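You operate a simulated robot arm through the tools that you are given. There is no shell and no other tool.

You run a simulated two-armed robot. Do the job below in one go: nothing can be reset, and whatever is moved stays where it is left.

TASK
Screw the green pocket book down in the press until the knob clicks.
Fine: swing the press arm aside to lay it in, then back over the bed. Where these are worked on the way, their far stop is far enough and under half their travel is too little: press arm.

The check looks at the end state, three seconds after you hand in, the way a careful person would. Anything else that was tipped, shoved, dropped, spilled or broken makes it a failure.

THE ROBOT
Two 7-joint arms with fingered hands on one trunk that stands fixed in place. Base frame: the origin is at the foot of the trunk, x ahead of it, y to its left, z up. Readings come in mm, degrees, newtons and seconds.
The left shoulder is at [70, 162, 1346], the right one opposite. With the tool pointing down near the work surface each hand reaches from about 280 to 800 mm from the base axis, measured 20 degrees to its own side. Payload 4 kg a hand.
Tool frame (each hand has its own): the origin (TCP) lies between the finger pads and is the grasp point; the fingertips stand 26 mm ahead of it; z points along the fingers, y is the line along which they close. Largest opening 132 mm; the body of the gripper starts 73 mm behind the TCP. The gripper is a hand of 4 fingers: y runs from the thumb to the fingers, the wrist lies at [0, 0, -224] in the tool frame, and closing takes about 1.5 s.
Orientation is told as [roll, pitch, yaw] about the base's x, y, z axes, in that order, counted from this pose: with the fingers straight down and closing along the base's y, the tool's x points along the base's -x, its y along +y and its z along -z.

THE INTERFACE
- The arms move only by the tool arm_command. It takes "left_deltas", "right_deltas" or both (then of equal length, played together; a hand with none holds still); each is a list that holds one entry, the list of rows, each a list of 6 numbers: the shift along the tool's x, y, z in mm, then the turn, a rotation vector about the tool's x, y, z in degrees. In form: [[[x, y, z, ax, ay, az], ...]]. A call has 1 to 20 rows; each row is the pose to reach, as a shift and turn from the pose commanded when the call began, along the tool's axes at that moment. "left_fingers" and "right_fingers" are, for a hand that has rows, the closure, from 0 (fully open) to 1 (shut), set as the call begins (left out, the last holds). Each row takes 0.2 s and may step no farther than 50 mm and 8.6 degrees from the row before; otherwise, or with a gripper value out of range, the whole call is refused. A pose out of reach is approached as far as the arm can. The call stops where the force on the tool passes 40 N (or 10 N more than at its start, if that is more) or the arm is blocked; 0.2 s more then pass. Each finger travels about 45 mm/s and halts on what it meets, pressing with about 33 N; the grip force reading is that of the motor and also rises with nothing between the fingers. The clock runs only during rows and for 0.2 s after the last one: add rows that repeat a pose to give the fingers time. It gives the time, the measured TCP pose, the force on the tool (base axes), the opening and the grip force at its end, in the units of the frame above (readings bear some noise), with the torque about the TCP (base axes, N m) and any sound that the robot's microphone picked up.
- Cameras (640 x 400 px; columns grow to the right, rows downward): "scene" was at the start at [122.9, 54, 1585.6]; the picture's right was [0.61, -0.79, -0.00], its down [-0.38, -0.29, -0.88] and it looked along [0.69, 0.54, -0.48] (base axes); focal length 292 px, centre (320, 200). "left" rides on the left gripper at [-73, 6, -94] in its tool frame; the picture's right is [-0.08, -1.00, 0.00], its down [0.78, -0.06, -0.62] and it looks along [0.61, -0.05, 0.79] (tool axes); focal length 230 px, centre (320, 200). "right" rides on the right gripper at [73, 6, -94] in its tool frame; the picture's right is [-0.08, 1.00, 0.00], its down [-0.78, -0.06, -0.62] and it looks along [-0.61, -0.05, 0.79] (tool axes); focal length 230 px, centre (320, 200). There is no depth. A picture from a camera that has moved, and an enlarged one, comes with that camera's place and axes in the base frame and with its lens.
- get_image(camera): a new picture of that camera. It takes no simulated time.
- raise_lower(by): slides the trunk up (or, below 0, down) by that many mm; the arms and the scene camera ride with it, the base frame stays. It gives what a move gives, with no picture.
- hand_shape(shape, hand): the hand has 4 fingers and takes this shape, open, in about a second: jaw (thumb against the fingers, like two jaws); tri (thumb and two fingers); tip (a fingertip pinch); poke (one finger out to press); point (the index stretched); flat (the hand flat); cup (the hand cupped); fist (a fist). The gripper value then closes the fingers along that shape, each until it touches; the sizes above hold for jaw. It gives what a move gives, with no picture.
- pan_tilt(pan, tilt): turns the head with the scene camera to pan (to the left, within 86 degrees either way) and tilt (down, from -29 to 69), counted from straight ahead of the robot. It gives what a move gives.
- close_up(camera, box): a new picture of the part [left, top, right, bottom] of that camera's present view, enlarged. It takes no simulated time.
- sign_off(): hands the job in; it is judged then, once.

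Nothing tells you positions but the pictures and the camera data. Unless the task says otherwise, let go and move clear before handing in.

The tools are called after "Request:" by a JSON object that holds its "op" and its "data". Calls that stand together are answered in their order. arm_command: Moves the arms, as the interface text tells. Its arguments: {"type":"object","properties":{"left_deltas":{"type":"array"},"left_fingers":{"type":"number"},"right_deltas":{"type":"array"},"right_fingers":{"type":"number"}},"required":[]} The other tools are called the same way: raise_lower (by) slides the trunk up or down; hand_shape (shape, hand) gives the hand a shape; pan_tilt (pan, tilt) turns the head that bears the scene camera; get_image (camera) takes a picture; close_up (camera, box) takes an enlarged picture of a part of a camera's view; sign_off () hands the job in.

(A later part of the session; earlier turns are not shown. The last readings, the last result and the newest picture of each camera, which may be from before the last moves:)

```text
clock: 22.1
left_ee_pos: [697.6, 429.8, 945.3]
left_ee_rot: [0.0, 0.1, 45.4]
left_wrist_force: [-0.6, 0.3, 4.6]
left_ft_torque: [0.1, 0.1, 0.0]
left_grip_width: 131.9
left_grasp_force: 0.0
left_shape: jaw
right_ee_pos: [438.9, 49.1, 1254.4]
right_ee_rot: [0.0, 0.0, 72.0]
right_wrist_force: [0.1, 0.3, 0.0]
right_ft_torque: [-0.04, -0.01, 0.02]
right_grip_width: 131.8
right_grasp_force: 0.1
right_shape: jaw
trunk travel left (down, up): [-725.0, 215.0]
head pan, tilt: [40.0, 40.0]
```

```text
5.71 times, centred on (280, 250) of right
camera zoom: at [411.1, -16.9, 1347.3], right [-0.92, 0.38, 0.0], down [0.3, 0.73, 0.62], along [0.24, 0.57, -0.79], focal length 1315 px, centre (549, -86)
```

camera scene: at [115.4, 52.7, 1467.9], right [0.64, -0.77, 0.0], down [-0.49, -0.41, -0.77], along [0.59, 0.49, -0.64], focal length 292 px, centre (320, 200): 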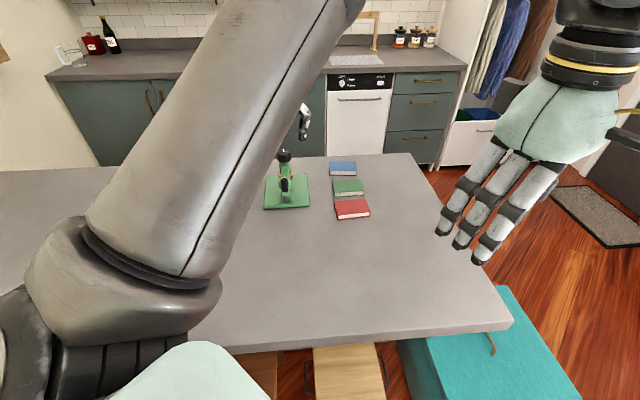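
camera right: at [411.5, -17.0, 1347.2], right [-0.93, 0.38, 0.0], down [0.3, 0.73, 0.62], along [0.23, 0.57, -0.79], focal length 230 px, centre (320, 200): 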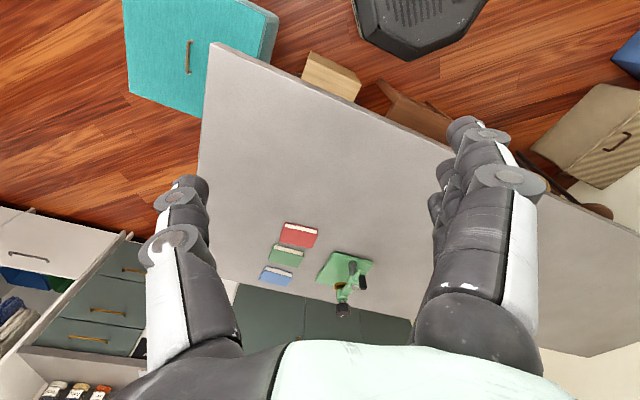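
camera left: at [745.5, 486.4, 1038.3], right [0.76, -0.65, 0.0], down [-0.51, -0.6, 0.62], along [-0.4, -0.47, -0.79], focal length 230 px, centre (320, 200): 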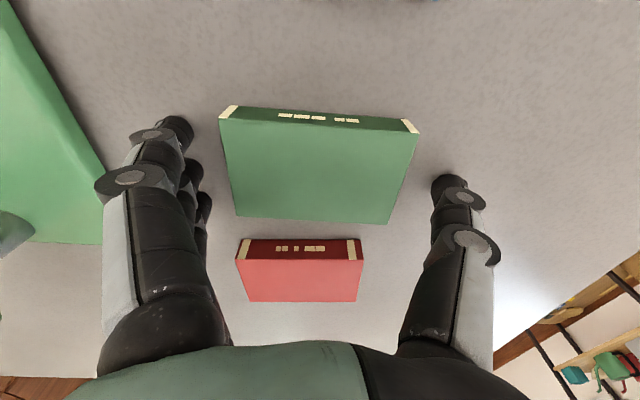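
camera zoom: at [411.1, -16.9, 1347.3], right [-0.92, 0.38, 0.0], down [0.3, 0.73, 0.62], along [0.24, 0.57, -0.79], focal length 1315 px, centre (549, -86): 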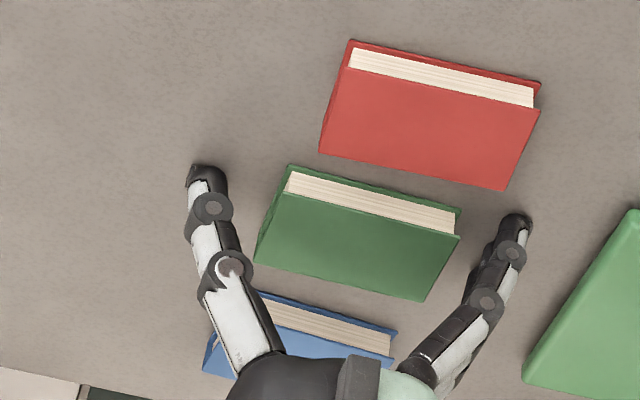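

The fingertips just touched the table (4.6 N), so the table is at z≈919. I'll lift 3 mm and close on the book.

Request:
{"op": "arm_command", "data": {"left_deltas": [[[0, 0, -3, 0, 0, 0], [0, 0, -3, 0, 0, 0], [0, 0, -3, 0, 0, 0], [0, 0, -3, 0, 0, 0], [0, 0, -3, 0, 0, 0], [0, 0, -3, 0, 0, 0], [0, 0, -3, 0, 0, 0]]], "left_fingers": 0.5}}

Request:
{"op": "get_image", "data": {"camera": "left"}}

Request:
{"op": "close_up", "data": {"camera": "right", "box": [240, 215, 320, 285]}}

```text
clock: 23.7
left_ee_pos: [697.3, 430.8, 946.4]
left_ee_rot: [0.0, 0.0, 45.4]
left_wrist_force: [-0.8, 0.0, 0.5]
left_ft_torque: [0.01, -0.01, 0.0]
left_grip_width: 88.4
left_grasp_force: 33.2
left_shape: jaw
right_ee_pos: [438.9, 49.5, 1253.9]
right_ee_rot: [0.0, 0.0, 72.0]
right_wrist_force: [0.4, 0.0, 0.2]
right_ft_torque: [0.03, -0.03, 0.03]
right_grip_width: 131.9
right_grasp_force: 0.0
right_shape: jaw
trunk travel left (down, up): [-725.0, 215.0]
head pan, tilt: [40.0, 40.0]
```

```text
taken
camera left: at [745.2, 486.1, 1041.2], right [0.76, -0.64, 0.0], down [-0.51, -0.6, 0.62], along [-0.4, -0.47, -0.79], focal length 230 px, centre (320, 200)
```

left: 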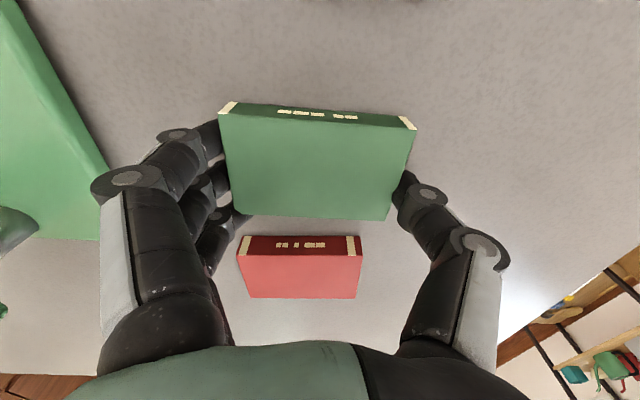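

```text
5.71 times, centred on (280, 250) of right
camera zoom: at [411.2, -16.8, 1347.2], right [-0.92, 0.38, 0.0], down [0.3, 0.73, 0.62], along [0.24, 0.57, -0.79], focal length 1315 px, centre (549, -86)
```

zoom: 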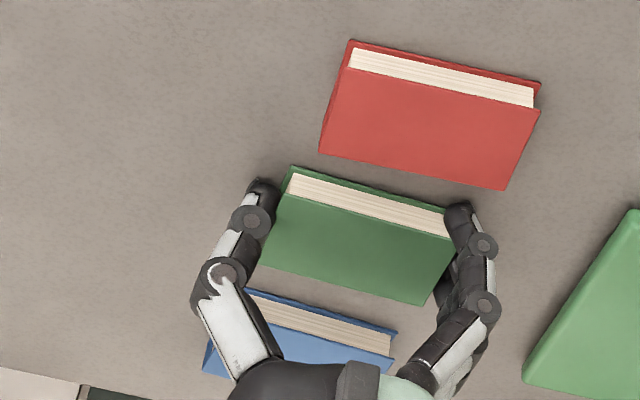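

The book is gripped (88 mm, 33 N). I'll lift it and carry it up toward the press, checking the grip midway.

Request:
{"op": "arm_command", "data": {"left_deltas": [[[0, 0, -8, 0, 0, 0], [0, 0, -20, 0, 0, 0], [0, 0, -38, 0, 0, 0], [-2, 12, -60, 0, 0, 0], [-5, 35, -85, 0, 0, 0], [-9, 60, -110, 0, 0, 0], [-9, 60, -110, 0, 0, 0]]]}}

Request:
{"op": "get_image", "data": {"camera": "left"}}

Request:
{"op": "close_up", "data": {"camera": "right", "box": [220, 185, 400, 325]}}

```text
clock: 25.3
left_ee_pos: [663.2, 478.4, 1057.9]
left_ee_rot: [0.0, 0.0, 45.4]
left_wrist_force: [0.7, -0.6, -1.4]
left_ft_torque: [0.02, -0.01, 0.0]
left_grip_width: 88.2
left_grasp_force: 32.8
left_shape: jaw
right_ee_pos: [440.1, 50.7, 1253.2]
right_ee_rot: [0.0, 0.0, 71.9]
right_wrist_force: [-0.2, -0.4, -0.2]
right_ft_torque: [0.03, 0.04, -0.02]
right_grip_width: 131.7
right_grasp_force: 0.1
right_shape: jaw
trunk travel left (down, up): [-725.0, 215.0]
head pan, tilt: [40.0, 40.0]
```

```text
taken
camera left: at [709.6, 534.1, 1150.6], right [0.76, -0.65, 0.0], down [-0.51, -0.6, 0.62], along [-0.4, -0.47, -0.79], focal length 230 px, centre (320, 200)
```

left: 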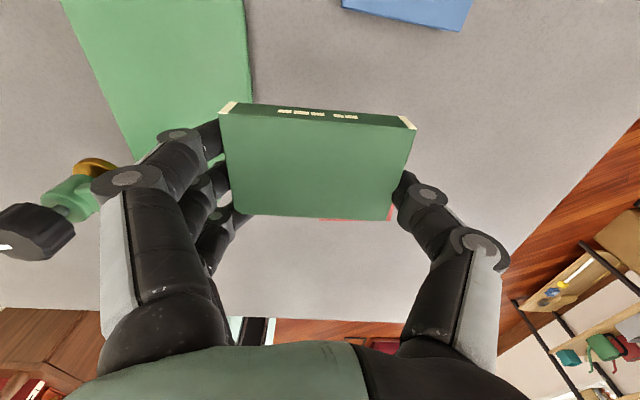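

```text
2.86 times, centred on (310, 255) of right
camera zoom: at [412.3, -16.8, 1346.9], right [-0.92, 0.38, 0.0], down [0.3, 0.73, 0.62], along [0.24, 0.57, -0.79], focal length 657 px, centre (349, 43)
```

zoom: 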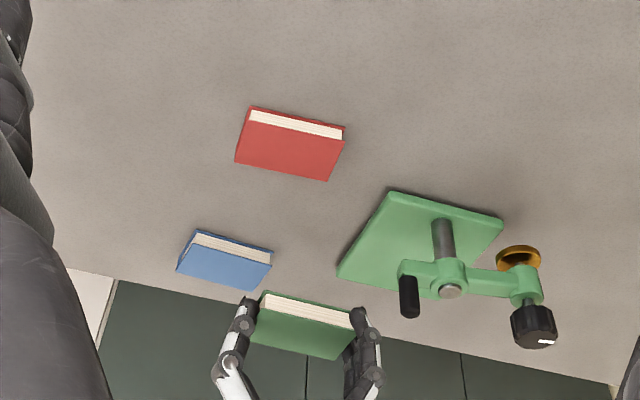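

The book is held level and securely. I'll raise a little to clear the peg and move over the bed.

Request:
{"op": "arm_command", "data": {"left_deltas": [[[0, 0, -20, 0, 0, 0], [-4, 28, -20, 0, 0, 0], [-9, 60, -20, 0, 0, 0], [-14, 93, -20, 0, 0, 0], [-18.8, 126.3, -20, 0, 0, 0], [-18.8, 126.3, -20, 0, 0, 0]]]}}

Request:
{"op": "get_image", "data": {"camera": "left"}}

Request:
{"op": "close_up", "data": {"camera": "right", "box": [280, 215, 400, 325]}}

Request:
{"op": "close_up", "data": {"camera": "scene", "box": [230, 100, 380, 225]}}

```text
clock: 26.7
left_ee_pos: [587.1, 581.5, 1075.8]
left_ee_rot: [0.0, 0.1, 45.4]
left_wrist_force: [0.1, -0.8, 0.5]
left_ft_torque: [-0.02, -0.05, 0.0]
left_grip_width: 88.3
left_grasp_force: 32.7
left_shape: jaw
right_ee_pos: [440.6, 49.6, 1253.3]
right_ee_rot: [-0.1, 0.0, 72.0]
right_wrist_force: [-0.2, -0.3, 0.2]
right_ft_torque: [0.02, 0.02, 0.0]
right_grip_width: 131.9
right_grasp_force: 0.0
right_shape: jaw
trunk travel left (down, up): [-725.0, 215.0]
head pan, tilt: [40.0, 40.0]
```

```text
taken
camera left: at [634.0, 637.6, 1169.9], right [0.76, -0.65, 0.0], down [-0.51, -0.6, 0.62], along [-0.4, -0.47, -0.79], focal length 230 px, centre (320, 200)
```

left: 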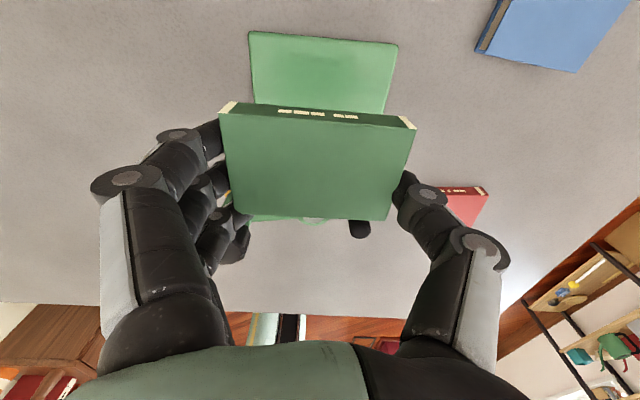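

```text
3.64 times, centred on (340, 270) of right
camera zoom: at [412.0, -17.2, 1347.0], right [-0.92, 0.38, 0.0], down [0.3, 0.73, 0.62], along [0.24, 0.57, -0.79], focal length 837 px, centre (247, -54)
```

zoom: 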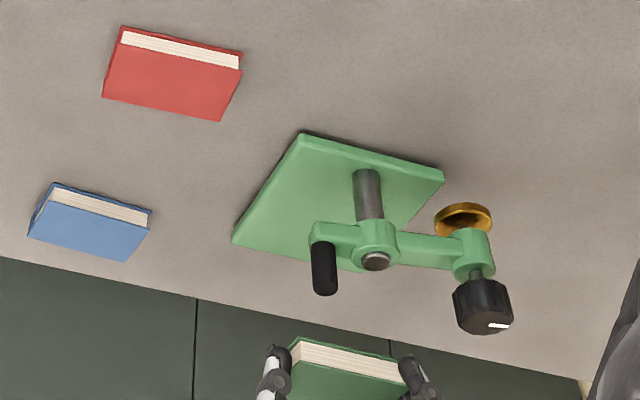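

```text
3.20 times, centred on (305, 162) of scene
camera zoom: at [116.7, 52.3, 1467.7], right [0.64, -0.77, 0.0], down [-0.49, -0.41, -0.77], along [0.59, 0.49, -0.64], focal length 933 px, centre (368, 320)
```

zoom: 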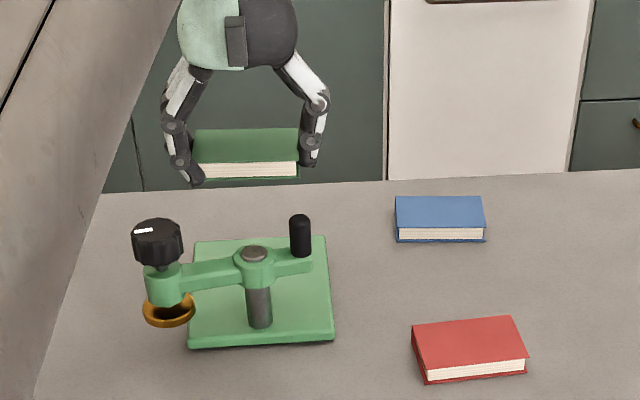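

The book is above the bed, aligned with it. I'll lower it partway, shifting 4 mm further from the post, and check the clearance to the knob.

Request:
{"op": "arm_command", "data": {"left_deltas": [[[-2, 0, 20, 0, 0, 0], [-4, 0, 42, 0, 0, 0], [-4, 0, 62, 0, 0, 0], [-4, 0, 75, 0, 0, 0], [-4, 0, 75, 0, 0, 0]]]}}

Request:
{"op": "get_image", "data": {"camera": "left"}}

Request:
{"op": "close_up", "data": {"camera": "right", "box": [280, 215, 400, 325]}}

Request:
{"op": "close_up", "data": {"camera": "scene", "box": [230, 100, 380, 225]}}

```text
clock: 27.9
left_ee_pos: [588.1, 582.6, 1002.6]
left_ee_rot: [0.0, -0.1, 45.3]
left_wrist_force: [-0.5, 0.0, -1.6]
left_ft_torque: [0.0, 0.0, 0.03]
left_grip_width: 87.8
left_grasp_force: 33.0
left_shape: jaw
right_ee_pos: [439.8, 50.5, 1254.7]
right_ee_rot: [-0.1, 0.0, 71.9]
right_wrist_force: [0.8, -0.8, 1.2]
right_ft_torque: [-0.04, 0.01, -0.01]
right_grip_width: 131.8
right_grasp_force: 0.1
right_shape: jaw
trunk travel left (down, up): [-725.0, 215.0]
head pan, tilt: [40.0, 40.0]
```

```text
taken
camera left: at [634.4, 640.1, 1095.3], right [0.76, -0.64, 0.0], down [-0.51, -0.6, 0.62], along [-0.4, -0.47, -0.79], focal length 230 px, centre (320, 200)
```

left: 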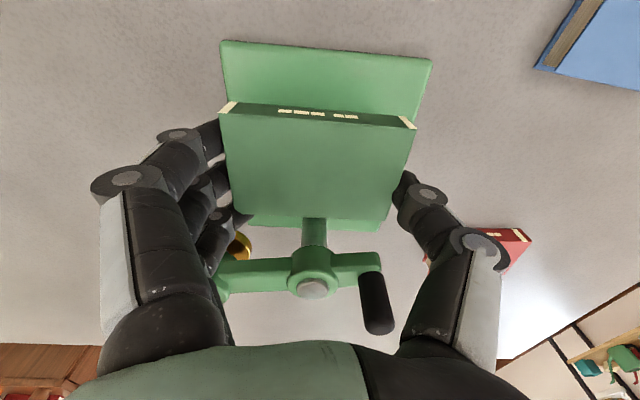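

```text
3.64 times, centred on (340, 270) of right
camera zoom: at [411.5, -16.7, 1347.2], right [-0.92, 0.38, 0.0], down [0.3, 0.73, 0.62], along [0.24, 0.57, -0.79], focal length 837 px, centre (247, -54)
```

zoom: 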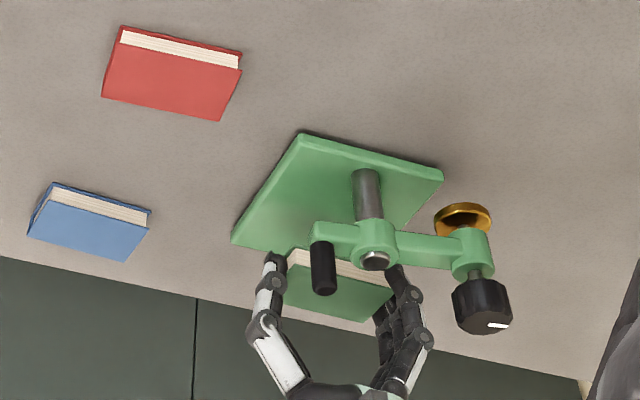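

```text
3.20 times, centred on (305, 162) of scene
camera zoom: at [116.1, 52.8, 1467.8], right [0.64, -0.77, 0.0], down [-0.49, -0.41, -0.77], along [0.59, 0.49, -0.64], focal length 933 px, centre (368, 320)
```

zoom: 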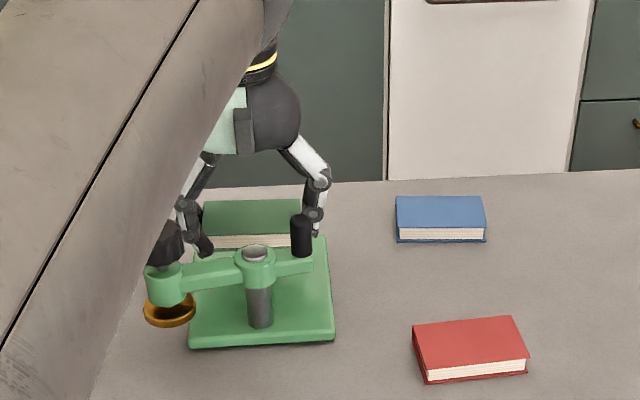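

Clearances look fine: the book is centred across the bed, and the fingers pass about 20 mm from the platen. I'll lower to just above the bed.

Request:
{"op": "arm_command", "data": {"left_deltas": [[[0, 0, 12, 0, 0, 0], [0, 0, 24, 0, 0, 0], [0, 0, 32, 0, 0, 0], [0, 0, 37, 0, 0, 0], [0, 0, 37, 0, 0, 0]]]}}

Request:
{"op": "close_up", "data": {"camera": "right", "box": [290, 215, 390, 300]}}

Request:
{"op": "get_image", "data": {"camera": "left"}}

```text
clock: 29.1
left_ee_pos: [586.9, 583.2, 964.5]
left_ee_rot: [0.0, 0.1, 45.4]
left_wrist_force: [-0.2, 0.7, -0.3]
left_ft_torque: [-0.01, 0.02, -0.02]
left_grip_width: 88.2
left_grasp_force: 32.8
left_shape: jaw
right_ee_pos: [439.5, 50.8, 1253.4]
right_ee_rot: [0.0, -0.1, 72.0]
right_wrist_force: [-0.4, -0.2, -0.3]
right_ft_torque: [-0.03, 0.01, 0.01]
right_grip_width: 131.8
right_grasp_force: 0.1
right_shape: jaw
trunk travel left (down, up): [-725.0, 215.0]
head pan, tilt: [40.0, 40.0]
```

```text
4.71 times, centred on (340, 258) of right
camera zoom: at [411.5, -16.6, 1347.2], right [-0.92, 0.38, 0.0], down [0.3, 0.73, 0.62], along [0.24, 0.57, -0.79], focal length 1083 px, centre (226, -71)
```

zoom: 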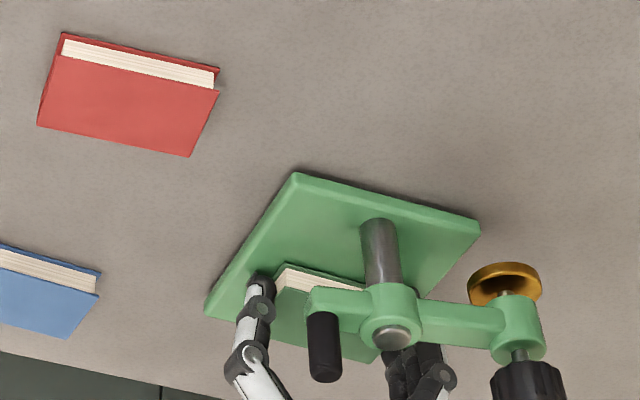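

```text
taken
camera left: at [634.3, 640.3, 1057.9], right [0.76, -0.65, 0.0], down [-0.51, -0.6, 0.62], along [-0.4, -0.47, -0.79], focal length 230 px, centre (320, 200)
```

left: 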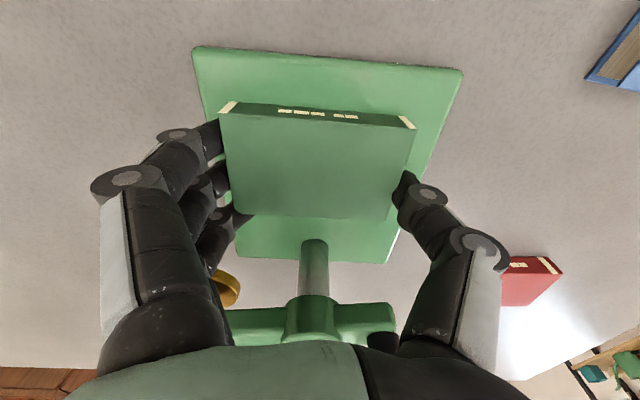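

Just above the bed now. I'll lower in small steps until contact.

Request:
{"op": "arm_command", "data": {"left_deltas": [[[0, 0, 2, 0, 0, 0], [0, 0, 4, 0, 0, 0], [0, 0, 5, 0, 0, 0], [0, 0, 5, 0, 0, 0]]]}}

```text
clock: 30.1
left_ee_pos: [587.4, 582.9, 963.1]
left_ee_rot: [0.0, -0.4, 45.4]
left_wrist_force: [6.3, 9.2, 23.0]
left_ft_torque: [0.35, 0.24, -0.32]
left_grip_width: 87.9
left_grasp_force: 32.5
left_shape: jaw
right_ee_pos: [437.5, 48.9, 1253.7]
right_ee_rot: [-0.1, -0.1, 72.0]
right_wrist_force: [-0.2, 1.1, 0.3]
right_ft_torque: [0.0, 0.01, 0.02]
right_grip_width: 131.9
right_grasp_force: 0.0
right_shape: jaw
trunk travel left (down, up): [-725.0, 215.0]
head pan, tilt: [40.0, 40.0]
```

Contact is felt at z≈963 with 23 N down and about 11 N sideways. I'll ease up 3 mm and check for what is touching.

Request:
{"op": "arm_command", "data": {"left_deltas": [[[0, 0, -3, 0, 0, 0], [0, 0, -3, 0, 0, 0]]]}}

Request:
{"op": "get_image", "data": {"camera": "left"}}

Request:
{"op": "close_up", "data": {"camera": "right", "box": [300, 230, 400, 320]}}

Request:
{"op": "close_up", "data": {"camera": "scene", "box": [250, 130, 350, 220]}}

```text
clock: 30.7
left_ee_pos: [586.9, 582.8, 963.2]
left_ee_rot: [0.0, 0.1, 45.4]
left_wrist_force: [3.3, 4.7, 11.4]
left_ft_torque: [0.15, -0.05, 0.0]
left_grip_width: 87.5
left_grasp_force: 32.6
left_shape: jaw
right_ee_pos: [438.2, 50.2, 1254.1]
right_ee_rot: [0.0, -0.1, 72.0]
right_wrist_force: [-0.2, 0.0, -0.1]
right_ft_torque: [0.0, 0.01, 0.02]
right_grip_width: 131.8
right_grasp_force: 0.2
right_shape: jaw
trunk travel left (down, up): [-725.0, 215.0]
head pan, tilt: [40.0, 40.0]
```

```text
taken
camera left: at [634.1, 639.0, 1056.5], right [0.76, -0.65, 0.0], down [-0.51, -0.6, 0.62], along [-0.4, -0.47, -0.79], focal length 230 px, centre (320, 200)
```

left: 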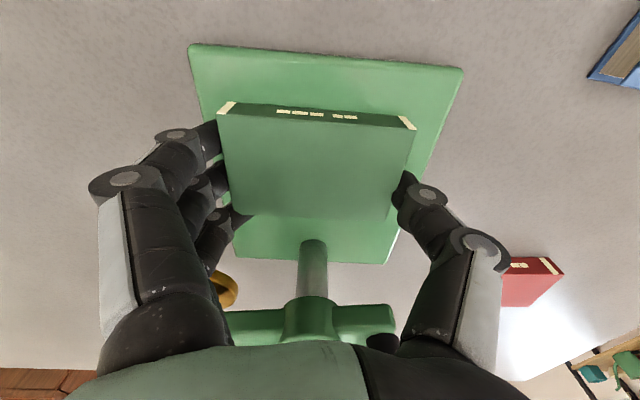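

```text
4.44 times, centred on (350, 275) of right
camera zoom: at [410.7, -17.2, 1347.3], right [-0.92, 0.38, 0.0], down [0.3, 0.73, 0.62], along [0.24, 0.57, -0.79], focal length 1022 px, centre (187, -133)
```

zoom: 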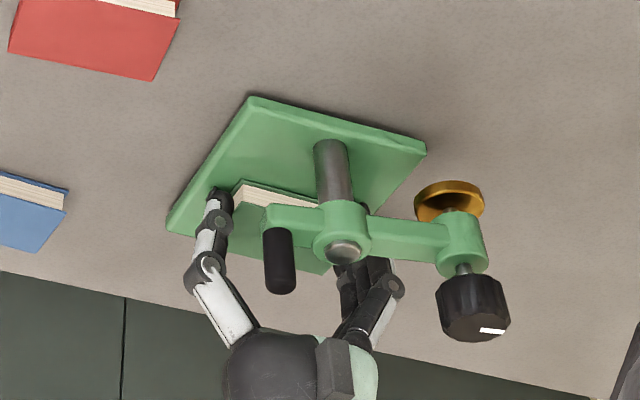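

```text
4.44 times, centred on (300, 175) of scene
camera zoom: at [115.3, 52.2, 1467.8], right [0.64, -0.77, 0.0], down [-0.49, -0.41, -0.77], along [0.59, 0.49, -0.64], focal length 1295 px, centre (409, 311)
```

zoom: 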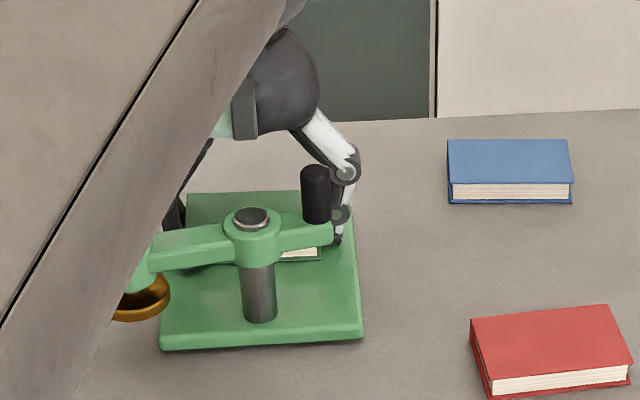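

I'll zoom in closely to see whether the book is seated on the bed or something else is touching.

Request:
{"op": "close_up", "data": {"camera": "right", "box": [335, 248, 385, 295]}}

Request:
{"op": "close_up", "data": {"camera": "left", "box": [180, 160, 440, 350]}}

Request:
{"op": "close_up", "data": {"camera": "scene", "box": [280, 150, 340, 210]}}

```text
8.51 times, centred on (360, 272) of right
camera zoom: at [410.7, -17.2, 1347.3], right [-0.92, 0.38, 0.0], down [0.3, 0.73, 0.62], along [0.24, 0.57, -0.79], focal length 1958 px, centre (-20, -408)
```

zoom: 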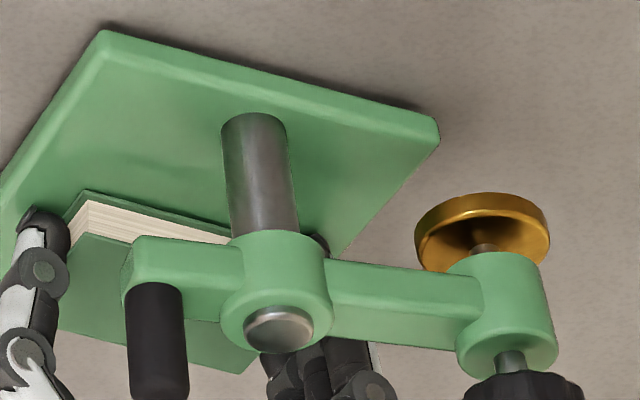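

```text
2.11 times, centred on (310, 255) of left
camera zoom: at [634.1, 639.0, 1056.5], right [0.76, -0.65, 0.0], down [-0.51, -0.6, 0.62], along [-0.4, -0.47, -0.79], focal length 484 px, centre (341, 84)
```

zoom: 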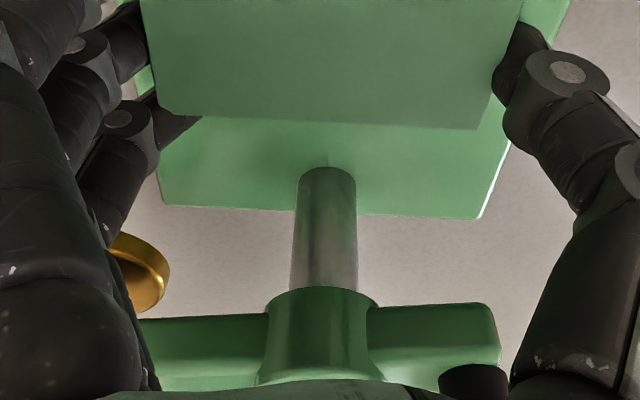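

```text
6.67 times, centred on (310, 180) of scene
camera zoom: at [115.3, 52.2, 1467.8], right [0.64, -0.77, 0.0], down [-0.49, -0.41, -0.77], along [0.59, 0.49, -0.64], focal length 1943 px, centre (387, 333)
```

zoom: 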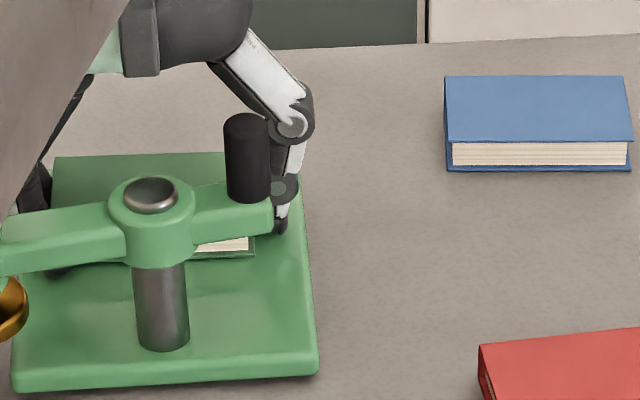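

Two-height triangulation puts the bed's top at z≈934–935, so the book is indeed seated on it. I'll take off the remaining load, open the fingers, and rise straight up.

Request:
{"op": "arm_command", "data": {"left_deltas": [[[0, 0, -2.5, 0, 0, 0], [0, 0, -2.5, 0, 0, 0]]]}}

Request:
{"op": "arm_command", "data": {"left_deltas": [[[0, 0, 0, 0, 0, 0], [0, 0, 0, 0, 0, 0], [0, 0, 0, 0, 0, 0], [0, 0, 0, 0, 0, 0], [0, 0, 0, 0, 0, 0]]], "left_fingers": 0.12}}

Request:
{"op": "get_image", "data": {"camera": "left"}}

Request:
{"op": "close_up", "data": {"camera": "right", "box": [300, 230, 400, 320]}}

```text
clock: 31.3
left_ee_pos: [587.0, 582.9, 964.2]
left_ee_rot: [0.0, 0.2, 45.4]
left_wrist_force: [0.7, 0.5, 0.0]
left_ft_torque: [-0.01, 0.04, 0.02]
left_grip_width: 87.8
left_grasp_force: 33.0
left_shape: jaw
right_ee_pos: [439.3, 50.8, 1253.2]
right_ee_rot: [0.0, 0.1, 71.9]
right_wrist_force: [0.1, -0.2, -0.3]
right_ft_torque: [0.03, 0.0, -0.02]
right_grip_width: 131.9
right_grasp_force: 0.0
right_shape: jaw
trunk travel left (down, up): [-725.0, 215.0]
head pan, tilt: [40.0, 40.0]
```

```text
clock: 32.5
left_ee_pos: [588.8, 583.3, 965.0]
left_ee_rot: [0.0, 0.0, 45.4]
left_wrist_force: [0.3, -0.5, -0.1]
left_ft_torque: [0.03, -0.01, -0.02]
left_grip_width: 115.9
left_grasp_force: 0.1
left_shape: jaw
right_ee_pos: [438.2, 51.6, 1253.7]
right_ee_rot: [0.0, 0.0, 72.1]
right_wrist_force: [0.2, 1.2, 0.5]
right_ft_torque: [-0.02, -0.02, 0.0]
right_grip_width: 132.0
right_grasp_force: 0.0
right_shape: jaw
trunk travel left (down, up): [-725.0, 215.0]
head pan, tilt: [40.0, 40.0]
```

```text
taken
camera left: at [634.8, 639.6, 1058.8], right [0.76, -0.65, 0.0], down [-0.51, -0.6, 0.62], along [-0.4, -0.47, -0.79], focal length 230 px, centre (320, 200)
```

left: 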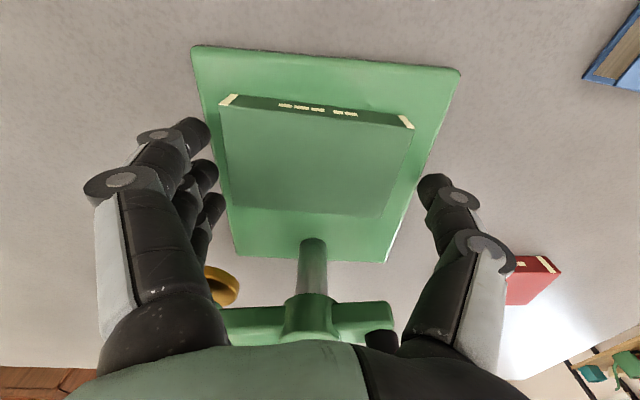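

```text
4.44 times, centred on (350, 275) of right
camera zoom: at [411.5, -16.6, 1347.2], right [-0.92, 0.38, 0.0], down [0.3, 0.73, 0.62], along [0.24, 0.57, -0.79], focal length 1022 px, centre (187, -133)
```

zoom: 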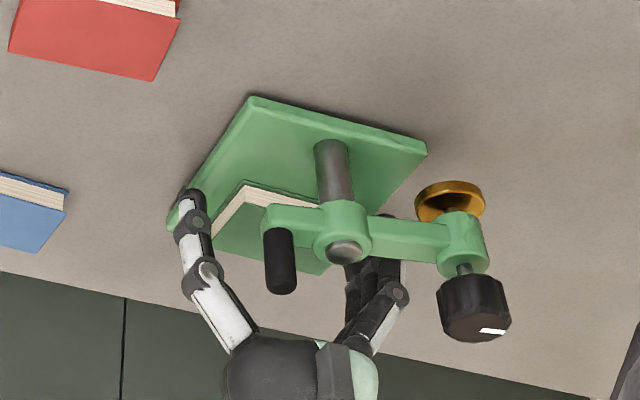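

The book lies flat on the bed, near its centre. I'll raise the hand straight up clear of it.

Request:
{"op": "arm_command", "data": {"left_deltas": [[[0, 0, -20, 0, 0, 0], [0, 0, -55, 0, 0, 0], [0, 0, -90, 0, 0, 0], [0, 0, -120, 0, 0, 0], [0, 0, -120, 0, 0, 0]]]}}

Request:
{"op": "get_image", "data": {"camera": "left"}}

Request:
{"op": "close_up", "data": {"camera": "right", "box": [300, 230, 400, 320]}}

Request:
{"op": "close_up", "data": {"camera": "scene", "box": [250, 130, 350, 220]}}

```text
clock: 33.7
left_ee_pos: [587.6, 583.2, 1085.6]
left_ee_rot: [-0.1, 0.0, 45.3]
left_wrist_force: [-0.4, 0.2, 0.1]
left_ft_torque: [0.01, 0.05, -0.01]
left_grip_width: 115.8
left_grasp_force: 0.0
left_shape: jaw
right_ee_pos: [439.7, 51.0, 1252.9]
right_ee_rot: [0.0, 0.0, 72.0]
right_wrist_force: [0.7, -0.6, -0.1]
right_ft_torque: [-0.03, -0.03, 0.0]
right_grip_width: 131.9
right_grasp_force: 0.0
right_shape: jaw
trunk travel left (down, up): [-725.0, 215.0]
head pan, tilt: [40.0, 40.0]
```

```text
taken
camera left: at [635.8, 639.2, 1178.4], right [0.76, -0.64, 0.0], down [-0.51, -0.6, 0.62], along [-0.4, -0.47, -0.79], focal length 230 px, centre (320, 200)
```

left: 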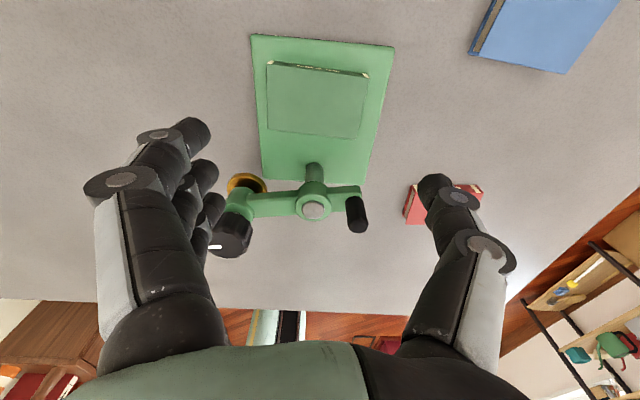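

```text
4.44 times, centred on (350, 275) of right
camera zoom: at [411.9, -16.6, 1347.0], right [-0.92, 0.38, 0.0], down [0.3, 0.73, 0.62], along [0.24, 0.57, -0.79], focal length 1022 px, centre (187, -133)
```

zoom: 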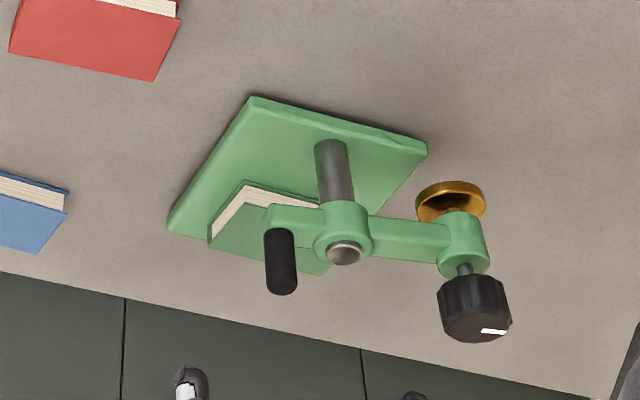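

```text
4.44 times, centred on (300, 175) of scene
camera zoom: at [116.7, 52.8, 1467.7], right [0.64, -0.77, 0.0], down [-0.49, -0.41, -0.77], along [0.59, 0.49, -0.64], focal length 1295 px, centre (409, 311)
```

zoom: 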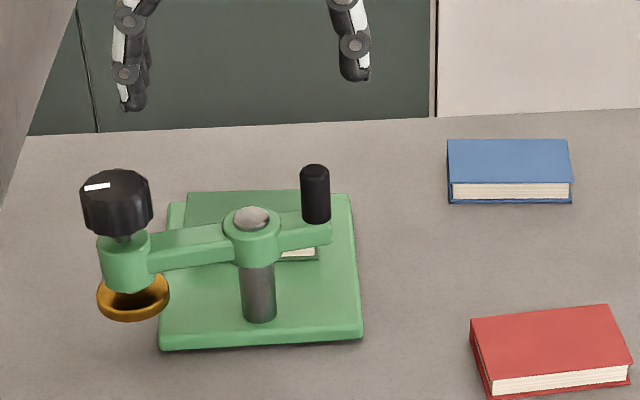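

The book lies centred on the bed. I'll zoom with the left camera to compare the platen's swing radius with the book's position.

Request:
{"op": "close_up", "data": {"camera": "left", "box": [195, 20, 415, 270]}}

```text
1.60 times, centred on (305, 145) of left
camera zoom: at [635.8, 639.2, 1178.4], right [0.76, -0.64, 0.0], down [-0.51, -0.6, 0.62], along [-0.4, -0.47, -0.79], focal length 368 px, centre (344, 288)
```

zoom: 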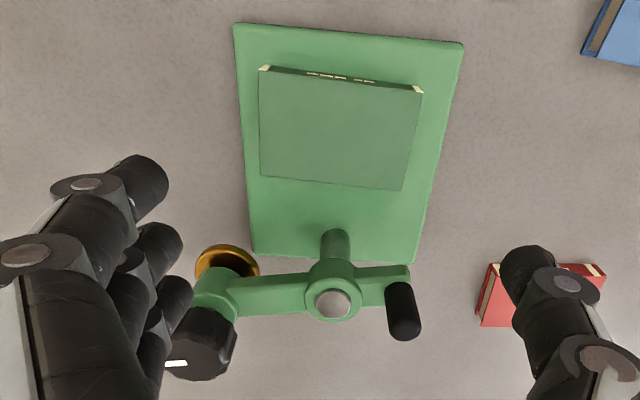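

The platen's swing puts it within several mm of the book's centre, which is well covered. Next I'll go back above the swung peg at about (571, 508) with the hand at yaw 140°, as it was when the arm reached the stop.

Request:
{"op": "arm_command", "data": {"left_deltas": [[[5.3, -3.4, -8, 0, 0, -7.9], [10.6, -6.9, -16, 0, 0, -15.8], [15.9, -10.3, -24, 0, 0, -23.7], [21.2, -13.7, -24, 0, 0, -31.6], [26.5, -17.1, -24, 0, 0, -39.5], [31.9, -20.6, -24, 0, 0, -47.4], [37.2, -24, -24, 0, 0, -55.2], [42.5, -27.4, -24, 0, 0, -63.1], [47.8, -30.8, -24, 0, 0, -71], [53.1, -34.3, -24, 0, 0, -78.9], [58.4, -37.7, -24, 0, 0, -86.8], [63.7, -41.1, -24, 0, 0, -94.7], [63.7, -41.1, -24, 0, 0, -94.7]]], "left_fingers": 0.5}}

Request:
{"op": "get_image", "data": {"camera": "left"}}

Request:
{"op": "close_up", "data": {"camera": "right", "box": [280, 215, 400, 325]}}

```text
clock: 36.5
left_ee_pos: [571.9, 508.4, 1109.1]
left_ee_rot: [0.0, 0.0, 140.3]
left_wrist_force: [-0.6, -0.3, 0.5]
left_ft_torque: [-0.01, -0.01, 0.02]
left_grip_width: 67.0
left_grasp_force: 0.1
left_shape: jaw
right_ee_pos: [440.7, 50.1, 1253.2]
right_ee_rot: [0.0, 0.0, 71.9]
right_wrist_force: [0.7, 0.0, -0.1]
right_ft_torque: [0.01, -0.01, 0.01]
right_grip_width: 131.8
right_grasp_force: 0.0
right_shape: jaw
trunk travel left (down, up): [-725.0, 215.0]
head pan, tilt: [40.0, 40.0]
```

```text
taken
camera left: at [511.9, 551.6, 1203.1], right [0.58, 0.82, 0.0], down [0.64, -0.46, 0.62], along [0.5, -0.36, -0.79], focal length 230 px, centre (320, 200)
```

left: 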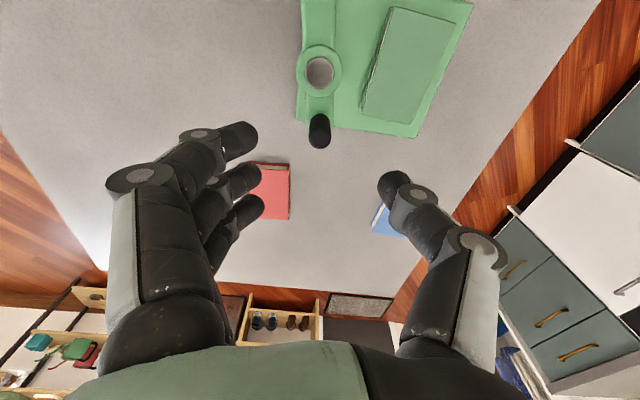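

```text
3.64 times, centred on (340, 270) of right
camera zoom: at [411.5, -16.5, 1347.2], right [-0.92, 0.38, 0.0], down [0.3, 0.73, 0.62], along [0.24, 0.57, -0.79], focal length 837 px, centre (247, -54)
```

zoom: 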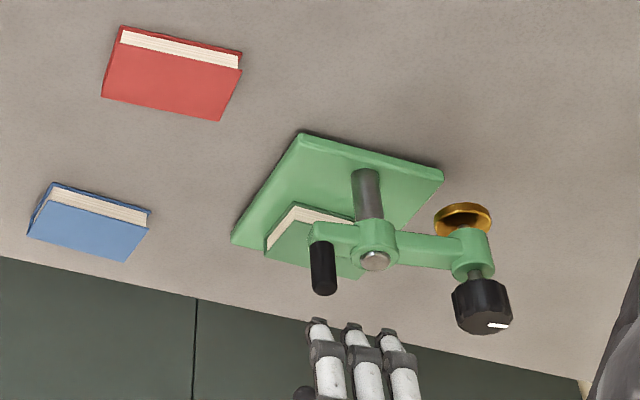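

The peg is directly under the hand, lined up between thumb and fingers. I'll descend around it and close to a loose cage.

Request:
{"op": "arm_command", "data": {"left_deltas": [[[-4, 0, 25, 0, 0, 0], [-4, 0, 50, 0, 0, 0], [-4, 0, 66, 0, 0, 0], [-4, 0, 74, 0, 0, 0], [-4, 0, 74, 0, 0, 0]]], "left_fingers": 0.5}}

Request:
{"op": "arm_command", "data": {"left_deltas": [[[0, 0, 0, 0, 0, 0], [0, 0, 0, 0, 0, 0], [0, 0, 0, 0, 0, 0], [0, 0, 0, 0, 0, 0], [0, 0, 0, 0, 0, 0]]], "left_fingers": 0.81}}

Request:
{"op": "get_image", "data": {"camera": "left"}}

```text
clock: 37.7
left_ee_pos: [569.6, 511.6, 1034.6]
left_ee_rot: [0.0, 0.0, 140.1]
left_wrist_force: [0.2, 0.0, 0.4]
left_ft_torque: [0.0, 0.04, -0.01]
left_grip_width: 66.8
left_grasp_force: 0.0
left_shape: jaw
right_ee_pos: [438.9, 50.3, 1254.2]
right_ee_rot: [0.0, -0.1, 72.0]
right_wrist_force: [0.3, -0.2, 0.1]
right_ft_torque: [-0.02, 0.06, 0.0]
right_grip_width: 131.9
right_grasp_force: 0.1
right_shape: jaw
trunk travel left (down, up): [-725.0, 215.0]
head pan, tilt: [40.0, 40.0]
```

```text
clock: 38.9
left_ee_pos: [569.6, 511.9, 1034.9]
left_ee_rot: [0.0, 0.0, 140.1]
left_wrist_force: [-0.3, 0.1, 0.0]
left_ft_torque: [-0.05, -0.01, 0.01]
left_grip_width: 25.4
left_grasp_force: 0.0
left_shape: jaw
right_ee_pos: [440.2, 50.7, 1253.1]
right_ee_rot: [0.0, 0.0, 72.1]
right_wrist_force: [0.3, 0.3, -0.7]
right_ft_torque: [0.01, -0.02, -0.02]
right_grip_width: 131.9
right_grasp_force: 0.1
right_shape: jaw
trunk travel left (down, up): [-725.0, 215.0]
head pan, tilt: [40.0, 40.0]
```

```text
taken
camera left: at [509.6, 554.8, 1129.1], right [0.58, 0.81, 0.0], down [0.64, -0.46, 0.62], along [0.5, -0.36, -0.79], focal length 230 px, centre (320, 200)
```

left: 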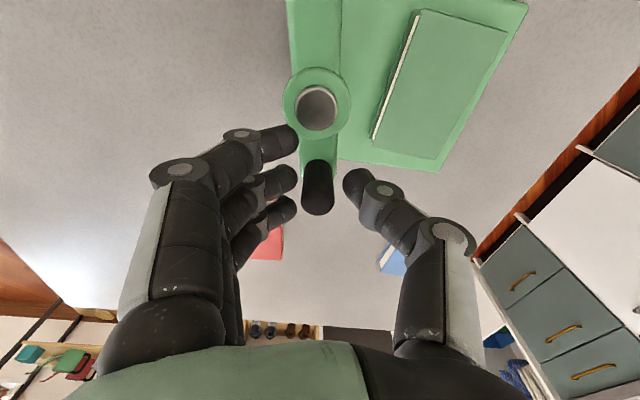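

The peg is caged again. I'll swing the arm back clockwise in stages, watching forces as the platen nears the book.

Request:
{"op": "arm_command", "data": {"left_deltas": [[[-0.4, 5.6, 0, 0, 0, 8], [-1.5, 11.0, 0, 0, 0, 16], [-3.5, 16.3, 0, 0, 0, 24], [-6.1, 21.2, 0, 0, 0, 32], [-9.4, 25.7, 0, 0, 0, 40]]]}}

Request:
{"op": "get_image", "data": {"camera": "left"}}

Request:
{"op": "close_up", "data": {"camera": "right", "box": [290, 225, 390, 315]}}

Request:
{"op": "close_up", "data": {"camera": "scene", "box": [250, 130, 350, 220]}}

```text
clock: 40.1
left_ee_pos: [546.3, 497.6, 1035.9]
left_ee_rot: [0.0, 0.1, 100.0]
left_wrist_force: [1.5, -1.0, 0.3]
left_ft_torque: [-0.04, 0.02, -0.02]
left_grip_width: 25.6
left_grasp_force: 0.1
left_shape: jaw
right_ee_pos: [440.6, 51.0, 1253.6]
right_ee_rot: [0.0, 0.0, 72.0]
right_wrist_force: [0.3, 0.5, 0.6]
right_ft_torque: [0.01, -0.01, 0.0]
right_grip_width: 131.9
right_grasp_force: 0.0
right_shape: jaw
trunk travel left (down, up): [-725.0, 215.0]
head pan, tilt: [40.0, 40.0]
```

```text
taken
camera left: at [527.9, 568.3, 1129.0], right [0.97, 0.25, 0.0], down [0.2, -0.76, 0.62], along [0.15, -0.6, -0.79], focal length 230 px, centre (320, 200)
```

left: 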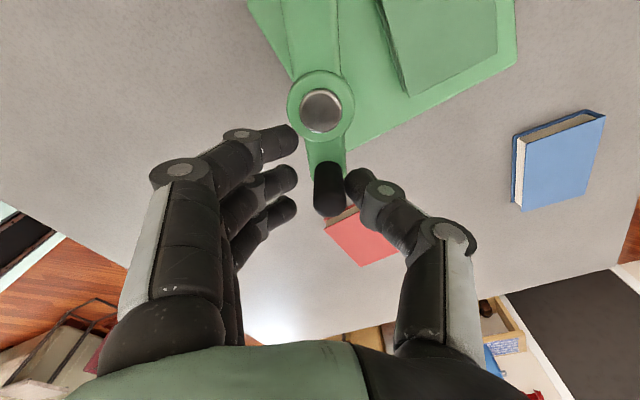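

```text
4.44 times, centred on (340, 270) of right
camera zoom: at [411.7, -16.9, 1347.1], right [-0.92, 0.38, 0.0], down [0.3, 0.73, 0.62], along [0.24, 0.57, -0.79], focal length 1022 px, centre (231, -111)
```

zoom: 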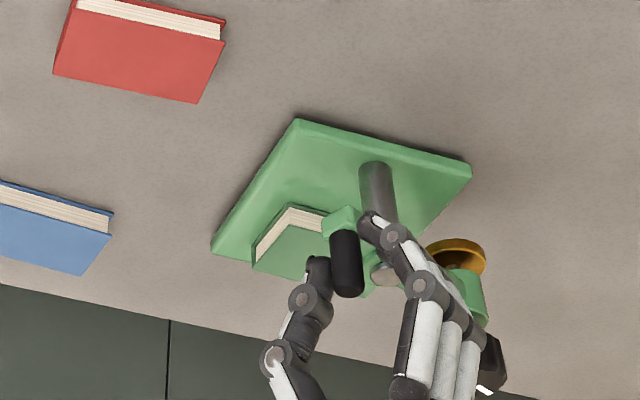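

```text
4.44 times, centred on (300, 175) of scene
camera zoom: at [116.4, 52.5, 1467.8], right [0.64, -0.77, 0.0], down [-0.49, -0.41, -0.77], along [0.59, 0.49, -0.64], focal length 1295 px, centre (409, 311)
```

zoom: 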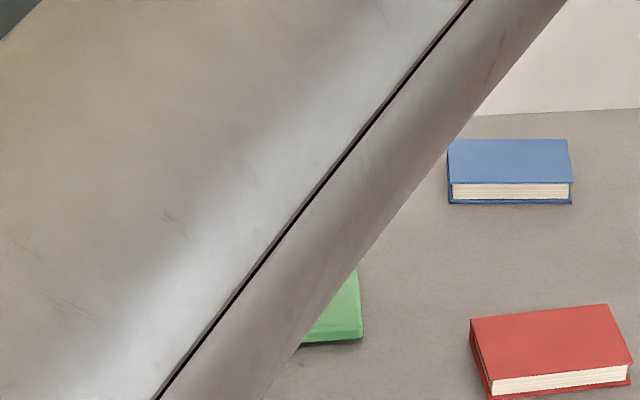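

The arm follows freely. I'll continue another 32° and check.

Request:
{"op": "arm_command", "data": {"left_deltas": [[[-0.4, 5.6, 0, 0, 0, 8], [-1.5, 11.0, 0, 0, 0, 16], [-3.5, 16.3, 0, 0, 0, 24], [-6.1, 21.2, 0, 0, 0, 32]]]}}

Request:
{"op": "get_image", "data": {"camera": "left"}}

Request:
{"op": "close_up", "data": {"camera": "right", "box": [290, 225, 390, 315]}}

```text
clock: 41.1
left_ee_pos: [525.6, 501.0, 1035.4]
left_ee_rot: [0.0, 0.0, 68.0]
left_wrist_force: [-0.1, -0.7, -0.8]
left_ft_torque: [-0.05, -0.01, -0.03]
left_grip_width: 25.9
left_grasp_force: 0.0
left_shape: jaw
right_ee_pos: [439.7, 50.6, 1253.2]
right_ee_rot: [-0.1, 0.0, 72.0]
right_wrist_force: [0.5, -0.1, -0.4]
right_ft_torque: [0.0, 0.04, 0.03]
right_grip_width: 131.8
right_grasp_force: 0.1
right_shape: jaw
trunk travel left (down, up): [-725.0, 215.0]
head pan, tilt: [40.0, 40.0]
```

```text
taken
camera left: at [545.8, 570.6, 1128.5], right [0.95, -0.3, 0.0], down [-0.24, -0.75, 0.62], along [-0.19, -0.59, -0.79], focal length 230 px, centre (320, 200)
```

left: 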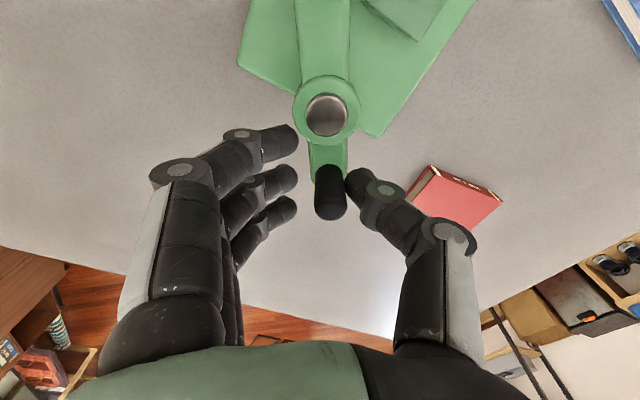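

```text
4.44 times, centred on (340, 270) of right
camera zoom: at [411.5, -16.8, 1347.2], right [-0.92, 0.38, 0.0], down [0.3, 0.73, 0.62], along [0.24, 0.57, -0.79], focal length 1022 px, centre (231, -111)
```

zoom: 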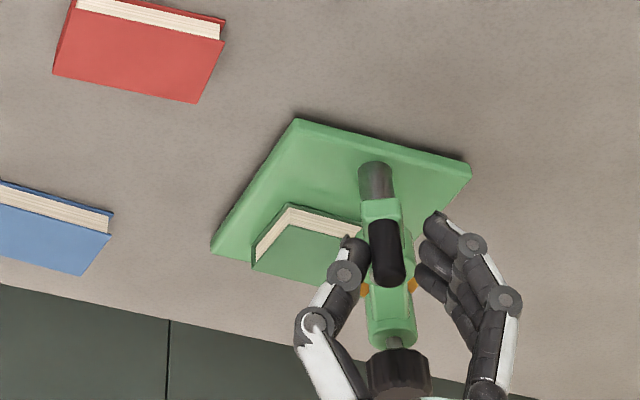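

The platen is passing over the book without contact. I'll continue the last stretch in smaller steps.

Request:
{"op": "arm_command", "data": {"left_deltas": [[[-0.4, 5.6, 0, 0, 0, 8], [-1.5, 11.0, 0, 0, 0, 16], [-2.8, 14.7, 0, 0, 0, 21.5], [-2.8, 14.7, 0, 0, 0, 21.5]]]}}

Request:
{"op": "get_image", "data": {"camera": "left"}}

Request:
{"op": "close_up", "data": {"camera": "right", "box": [290, 225, 390, 315]}}

```text
clock: 42.1
left_ee_pos: [512.8, 508.3, 1035.8]
left_ee_rot: [0.0, 0.1, 46.5]
left_wrist_force: [0.8, 0.1, 0.5]
left_ft_torque: [-0.02, -0.02, -0.04]
left_grip_width: 25.6
left_grasp_force: 0.1
left_shape: jaw
right_ee_pos: [440.7, 51.4, 1253.4]
right_ee_rot: [0.1, 0.0, 72.0]
right_wrist_force: [-0.3, -0.3, -0.5]
right_ft_torque: [0.01, -0.01, 0.02]
right_grip_width: 131.8
right_grasp_force: 0.1
right_shape: jaw
trunk travel left (down, up): [-725.0, 215.0]
head pan, tilt: [40.0, 40.0]
```

```text
taken
camera left: at [557.3, 565.7, 1128.6], right [0.78, -0.63, 0.0], down [-0.5, -0.61, 0.62], along [-0.39, -0.48, -0.79], focal length 230 px, centre (320, 200)
```

left: 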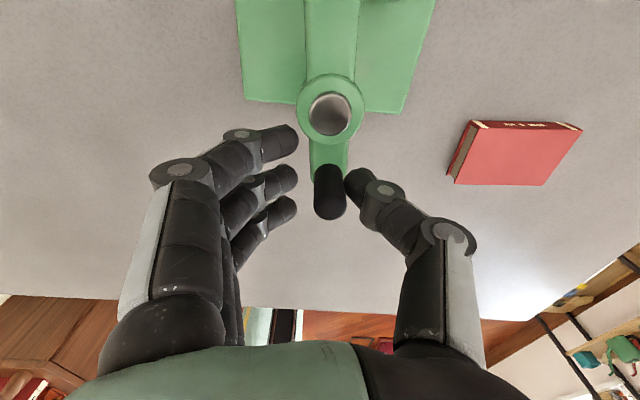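

```text
4.44 times, centred on (340, 270) of right
camera zoom: at [411.5, -16.8, 1347.2], right [-0.92, 0.38, 0.0], down [0.3, 0.73, 0.62], along [0.24, 0.57, -0.79], focal length 1022 px, centre (231, -111)
```

zoom: 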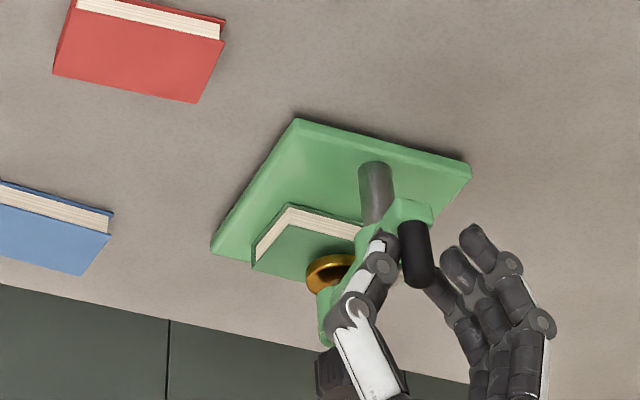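

By my reckoning the arm is still about 6° short of its original position (52° vs 46°). I'll push that last bit gently.

Request:
{"op": "arm_command", "data": {"left_deltas": [[[-0.1, 2.1, 0, 0, 0, 3], [-0.2, 4.2, 0, 0, 0, 6], [-0.2, 4.2, 0, 0, 0, 6]]]}}

Request:
{"op": "get_image", "data": {"camera": "left"}}

Request:
{"op": "close_up", "data": {"camera": "right", "box": [290, 225, 390, 315]}}

```text
clock: 42.9
left_ee_pos: [508.4, 511.0, 1034.9]
left_ee_rot: [0.0, 0.0, 40.7]
left_wrist_force: [1.0, -0.3, -0.5]
left_ft_torque: [0.02, -0.03, -0.02]
left_grip_width: 25.8
left_grasp_force: 0.0
left_shape: jaw
right_ee_pos: [440.7, 50.5, 1252.7]
right_ee_rot: [0.0, 0.0, 72.1]
right_wrist_force: [-1.1, -0.4, -0.3]
right_ft_torque: [-0.01, -0.01, 0.01]
right_grip_width: 131.8
right_grasp_force: 0.0
right_shape: jaw
trunk travel left (down, up): [-725.0, 215.0]
head pan, tilt: [40.0, 40.0]
```

```text
taken
camera left: at [559.9, 563.3, 1128.5], right [0.71, -0.71, 0.0], down [-0.56, -0.56, 0.62], along [-0.44, -0.44, -0.79], focal length 230 px, centre (320, 200)
```

left: 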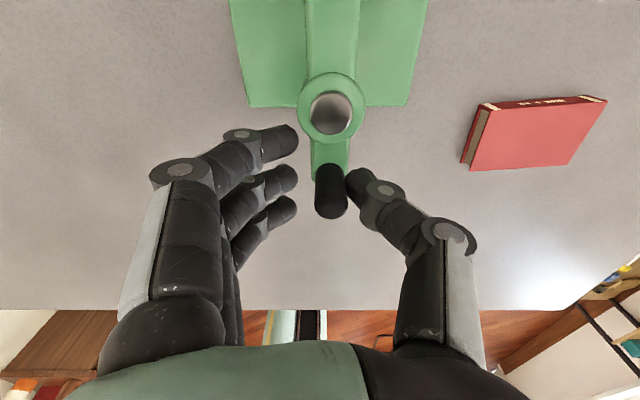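

```text
4.44 times, centred on (340, 270) of right
camera zoom: at [411.8, -16.9, 1347.0], right [-0.92, 0.38, 0.0], down [0.3, 0.73, 0.62], along [0.24, 0.57, -0.79], focal length 1022 px, centre (231, -111)
```

zoom: 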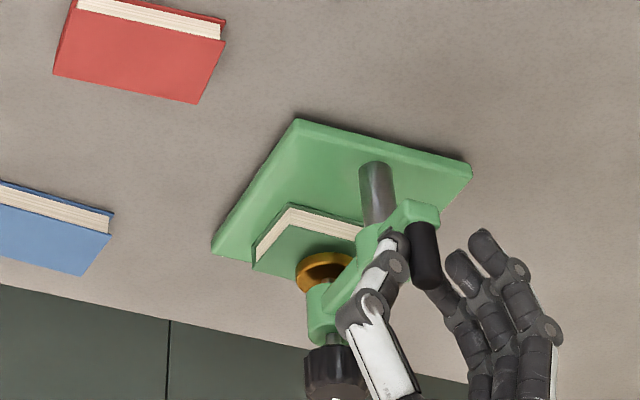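

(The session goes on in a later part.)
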